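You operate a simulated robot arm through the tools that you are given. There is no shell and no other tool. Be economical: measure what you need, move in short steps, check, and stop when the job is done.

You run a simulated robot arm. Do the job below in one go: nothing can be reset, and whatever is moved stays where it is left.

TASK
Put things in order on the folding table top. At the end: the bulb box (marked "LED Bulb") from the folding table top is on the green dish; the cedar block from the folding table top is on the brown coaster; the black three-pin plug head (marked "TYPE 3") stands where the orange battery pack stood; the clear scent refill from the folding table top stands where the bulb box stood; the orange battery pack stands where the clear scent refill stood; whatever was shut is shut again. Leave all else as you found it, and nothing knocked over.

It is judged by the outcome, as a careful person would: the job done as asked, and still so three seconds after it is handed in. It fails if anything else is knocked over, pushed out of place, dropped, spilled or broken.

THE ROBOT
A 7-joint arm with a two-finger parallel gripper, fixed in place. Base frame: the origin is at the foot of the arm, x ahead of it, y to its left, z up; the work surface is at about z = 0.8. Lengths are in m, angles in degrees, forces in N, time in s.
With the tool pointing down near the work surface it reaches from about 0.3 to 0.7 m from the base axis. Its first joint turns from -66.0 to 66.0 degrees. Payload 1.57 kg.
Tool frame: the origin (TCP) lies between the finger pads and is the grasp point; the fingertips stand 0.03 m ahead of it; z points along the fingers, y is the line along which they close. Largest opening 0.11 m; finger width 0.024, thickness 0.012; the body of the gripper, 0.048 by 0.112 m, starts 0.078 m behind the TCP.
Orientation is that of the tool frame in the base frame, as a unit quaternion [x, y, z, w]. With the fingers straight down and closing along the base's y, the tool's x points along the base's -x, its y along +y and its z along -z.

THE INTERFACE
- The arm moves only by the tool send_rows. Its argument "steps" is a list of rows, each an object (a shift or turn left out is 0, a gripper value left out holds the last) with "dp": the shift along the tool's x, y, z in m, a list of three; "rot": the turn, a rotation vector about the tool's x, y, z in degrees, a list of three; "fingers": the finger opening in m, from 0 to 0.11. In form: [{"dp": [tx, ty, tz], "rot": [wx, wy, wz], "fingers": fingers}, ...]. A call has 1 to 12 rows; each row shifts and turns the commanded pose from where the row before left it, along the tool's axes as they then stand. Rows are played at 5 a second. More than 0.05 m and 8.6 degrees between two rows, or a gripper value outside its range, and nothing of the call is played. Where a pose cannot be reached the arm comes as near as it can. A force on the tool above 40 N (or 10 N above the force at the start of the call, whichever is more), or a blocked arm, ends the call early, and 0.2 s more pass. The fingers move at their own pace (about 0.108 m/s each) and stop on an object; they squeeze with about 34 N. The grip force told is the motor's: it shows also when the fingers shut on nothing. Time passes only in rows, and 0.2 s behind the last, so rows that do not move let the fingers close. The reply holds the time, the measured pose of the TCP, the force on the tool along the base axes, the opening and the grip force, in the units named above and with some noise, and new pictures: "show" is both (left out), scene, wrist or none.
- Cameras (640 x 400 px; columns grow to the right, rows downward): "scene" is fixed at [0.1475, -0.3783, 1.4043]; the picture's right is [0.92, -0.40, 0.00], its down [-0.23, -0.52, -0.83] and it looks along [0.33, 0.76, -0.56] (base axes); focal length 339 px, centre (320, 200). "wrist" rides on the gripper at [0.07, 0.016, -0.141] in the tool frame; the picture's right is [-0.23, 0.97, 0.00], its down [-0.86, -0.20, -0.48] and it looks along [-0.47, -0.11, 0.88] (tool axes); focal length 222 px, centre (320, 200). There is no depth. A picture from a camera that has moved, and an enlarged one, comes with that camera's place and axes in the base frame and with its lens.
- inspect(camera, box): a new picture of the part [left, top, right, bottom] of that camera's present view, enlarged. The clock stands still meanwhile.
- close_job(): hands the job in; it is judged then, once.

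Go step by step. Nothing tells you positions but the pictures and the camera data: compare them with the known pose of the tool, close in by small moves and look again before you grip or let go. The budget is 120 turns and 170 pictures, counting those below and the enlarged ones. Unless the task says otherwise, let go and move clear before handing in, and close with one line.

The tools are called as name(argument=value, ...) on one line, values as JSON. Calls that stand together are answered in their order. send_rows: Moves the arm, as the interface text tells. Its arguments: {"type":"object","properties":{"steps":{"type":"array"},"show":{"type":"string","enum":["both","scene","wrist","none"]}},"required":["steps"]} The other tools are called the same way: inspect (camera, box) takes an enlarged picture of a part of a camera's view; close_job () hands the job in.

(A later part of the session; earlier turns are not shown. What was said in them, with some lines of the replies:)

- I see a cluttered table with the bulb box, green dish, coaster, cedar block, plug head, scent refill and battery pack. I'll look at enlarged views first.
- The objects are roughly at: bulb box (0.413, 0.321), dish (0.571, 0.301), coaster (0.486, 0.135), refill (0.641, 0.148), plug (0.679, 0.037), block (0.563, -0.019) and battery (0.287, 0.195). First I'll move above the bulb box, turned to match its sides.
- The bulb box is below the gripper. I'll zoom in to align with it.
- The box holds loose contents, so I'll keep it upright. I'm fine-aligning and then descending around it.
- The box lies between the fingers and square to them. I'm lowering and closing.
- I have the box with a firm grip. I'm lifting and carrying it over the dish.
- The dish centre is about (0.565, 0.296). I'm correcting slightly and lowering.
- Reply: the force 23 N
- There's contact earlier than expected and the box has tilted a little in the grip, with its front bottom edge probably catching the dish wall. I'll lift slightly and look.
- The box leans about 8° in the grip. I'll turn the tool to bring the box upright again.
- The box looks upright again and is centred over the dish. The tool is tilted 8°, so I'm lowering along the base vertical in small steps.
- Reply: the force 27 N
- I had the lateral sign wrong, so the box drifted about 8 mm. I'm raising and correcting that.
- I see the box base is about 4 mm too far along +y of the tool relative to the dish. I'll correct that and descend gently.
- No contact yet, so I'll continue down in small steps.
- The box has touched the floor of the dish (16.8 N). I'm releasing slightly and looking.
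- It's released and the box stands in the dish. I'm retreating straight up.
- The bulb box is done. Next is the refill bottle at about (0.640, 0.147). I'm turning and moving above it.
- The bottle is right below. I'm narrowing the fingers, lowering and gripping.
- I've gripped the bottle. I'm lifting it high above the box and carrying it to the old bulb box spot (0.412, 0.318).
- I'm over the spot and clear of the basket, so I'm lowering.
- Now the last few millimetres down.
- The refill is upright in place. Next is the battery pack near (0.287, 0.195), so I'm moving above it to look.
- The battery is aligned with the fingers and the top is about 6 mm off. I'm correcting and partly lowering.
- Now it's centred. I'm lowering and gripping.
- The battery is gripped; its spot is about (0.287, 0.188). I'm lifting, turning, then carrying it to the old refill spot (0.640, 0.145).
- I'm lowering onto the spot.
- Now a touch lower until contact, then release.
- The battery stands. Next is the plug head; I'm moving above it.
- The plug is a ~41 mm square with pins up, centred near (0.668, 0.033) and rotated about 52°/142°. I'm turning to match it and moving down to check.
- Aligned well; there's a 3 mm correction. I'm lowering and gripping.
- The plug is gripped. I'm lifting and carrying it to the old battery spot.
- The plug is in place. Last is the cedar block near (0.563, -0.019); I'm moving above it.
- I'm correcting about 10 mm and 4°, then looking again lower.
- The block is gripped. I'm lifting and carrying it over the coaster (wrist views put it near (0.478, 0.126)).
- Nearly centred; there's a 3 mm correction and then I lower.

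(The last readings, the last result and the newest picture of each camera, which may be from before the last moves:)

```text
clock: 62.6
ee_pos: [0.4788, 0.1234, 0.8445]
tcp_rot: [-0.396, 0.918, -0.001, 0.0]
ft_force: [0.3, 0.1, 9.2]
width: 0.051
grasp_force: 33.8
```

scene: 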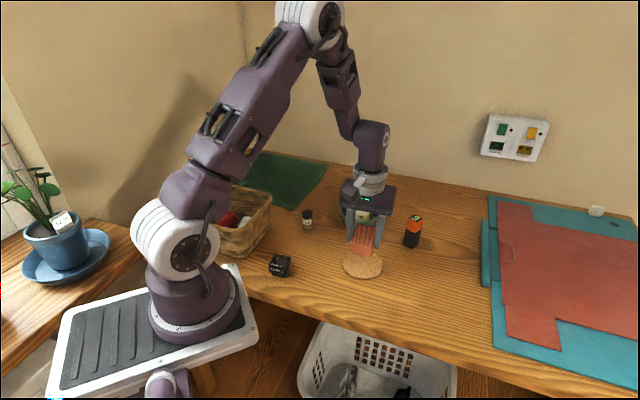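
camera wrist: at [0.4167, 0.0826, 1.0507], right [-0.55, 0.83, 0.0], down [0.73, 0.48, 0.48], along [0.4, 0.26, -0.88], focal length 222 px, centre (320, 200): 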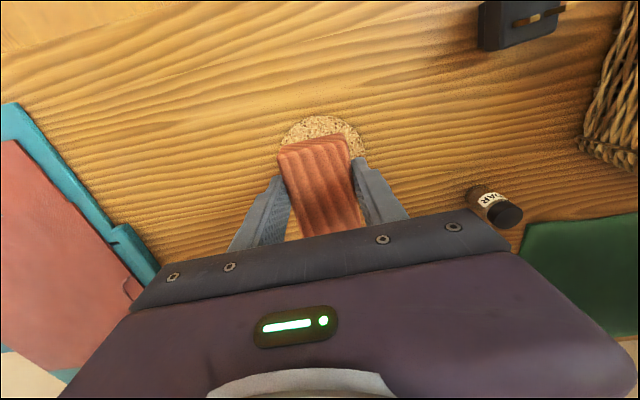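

The block has touched down. I'm releasing and retreating.

send_rows(steps=[{"fingers": 0.056}, {"fingers": 0.065}, {"fingers": 0.075}, {"dp": [0, 0, -0.02]}, {"dp": [0, 0, -0.04]}, {"dp": [0, 0, -0.045]}, {"dp": [0, 0, -0.045]}, {"dp": [0, 0, -0.045]}, {"dp": [0, 0, 0]}])

inspect(camera="scene", box=[240, 160, 480, 310])

```text
clock: 64.6
ee_pos: [0.4806, 0.1223, 1.038]
tcp_rot: [-0.396, 0.918, -0.001, 0.0]
ft_force: [0.2, 0.5, -0.3]
width: 0.075
grasp_force: 0.0
camera wrist: at [0.4207, 0.0835, 1.1799], right [-0.55, 0.83, 0.0], down [0.73, 0.48, 0.48], along [0.4, 0.26, -0.88], focal length 222 px, centre (320, 200)
```

scene: 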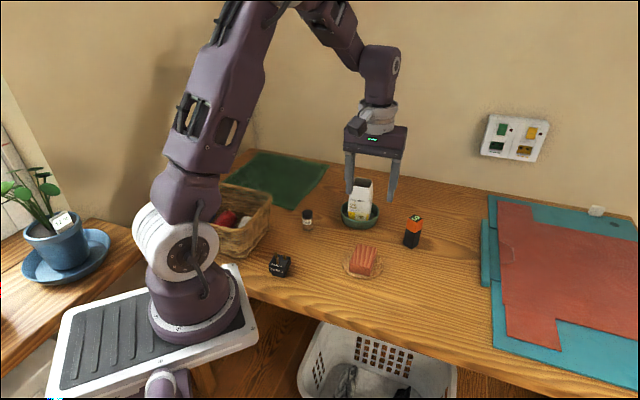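
wrist: 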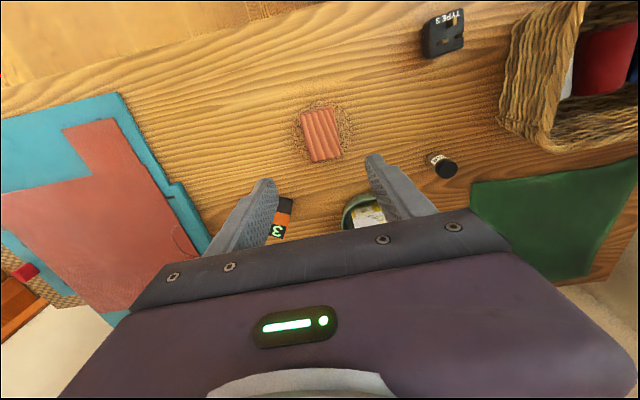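

```text
2.67 times, centred on (360, 235) of scene
camera zoom: at [0.1475, -0.3784, 1.4043], right [0.92, -0.4, 0.0], down [-0.23, -0.52, -0.83], along [0.33, 0.76, -0.56], focal length 904 px, centre (213, 107)
```

zoom: 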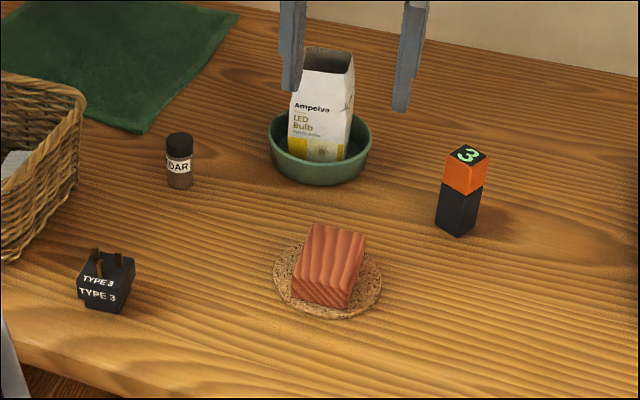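

Everything is in place and upright, the gripper is clear, and nothing that was shut got opened. I'm handing in.

close_job()

```text
The job is handed in.
```

The job is handed in: the bulb box is on the green dish, the cedar block is on the brown coaster, and the plug head, scent refill and battery pack each stand in their new spots. Everything was upright when I handed in, and I opened nothing that needed shutting.
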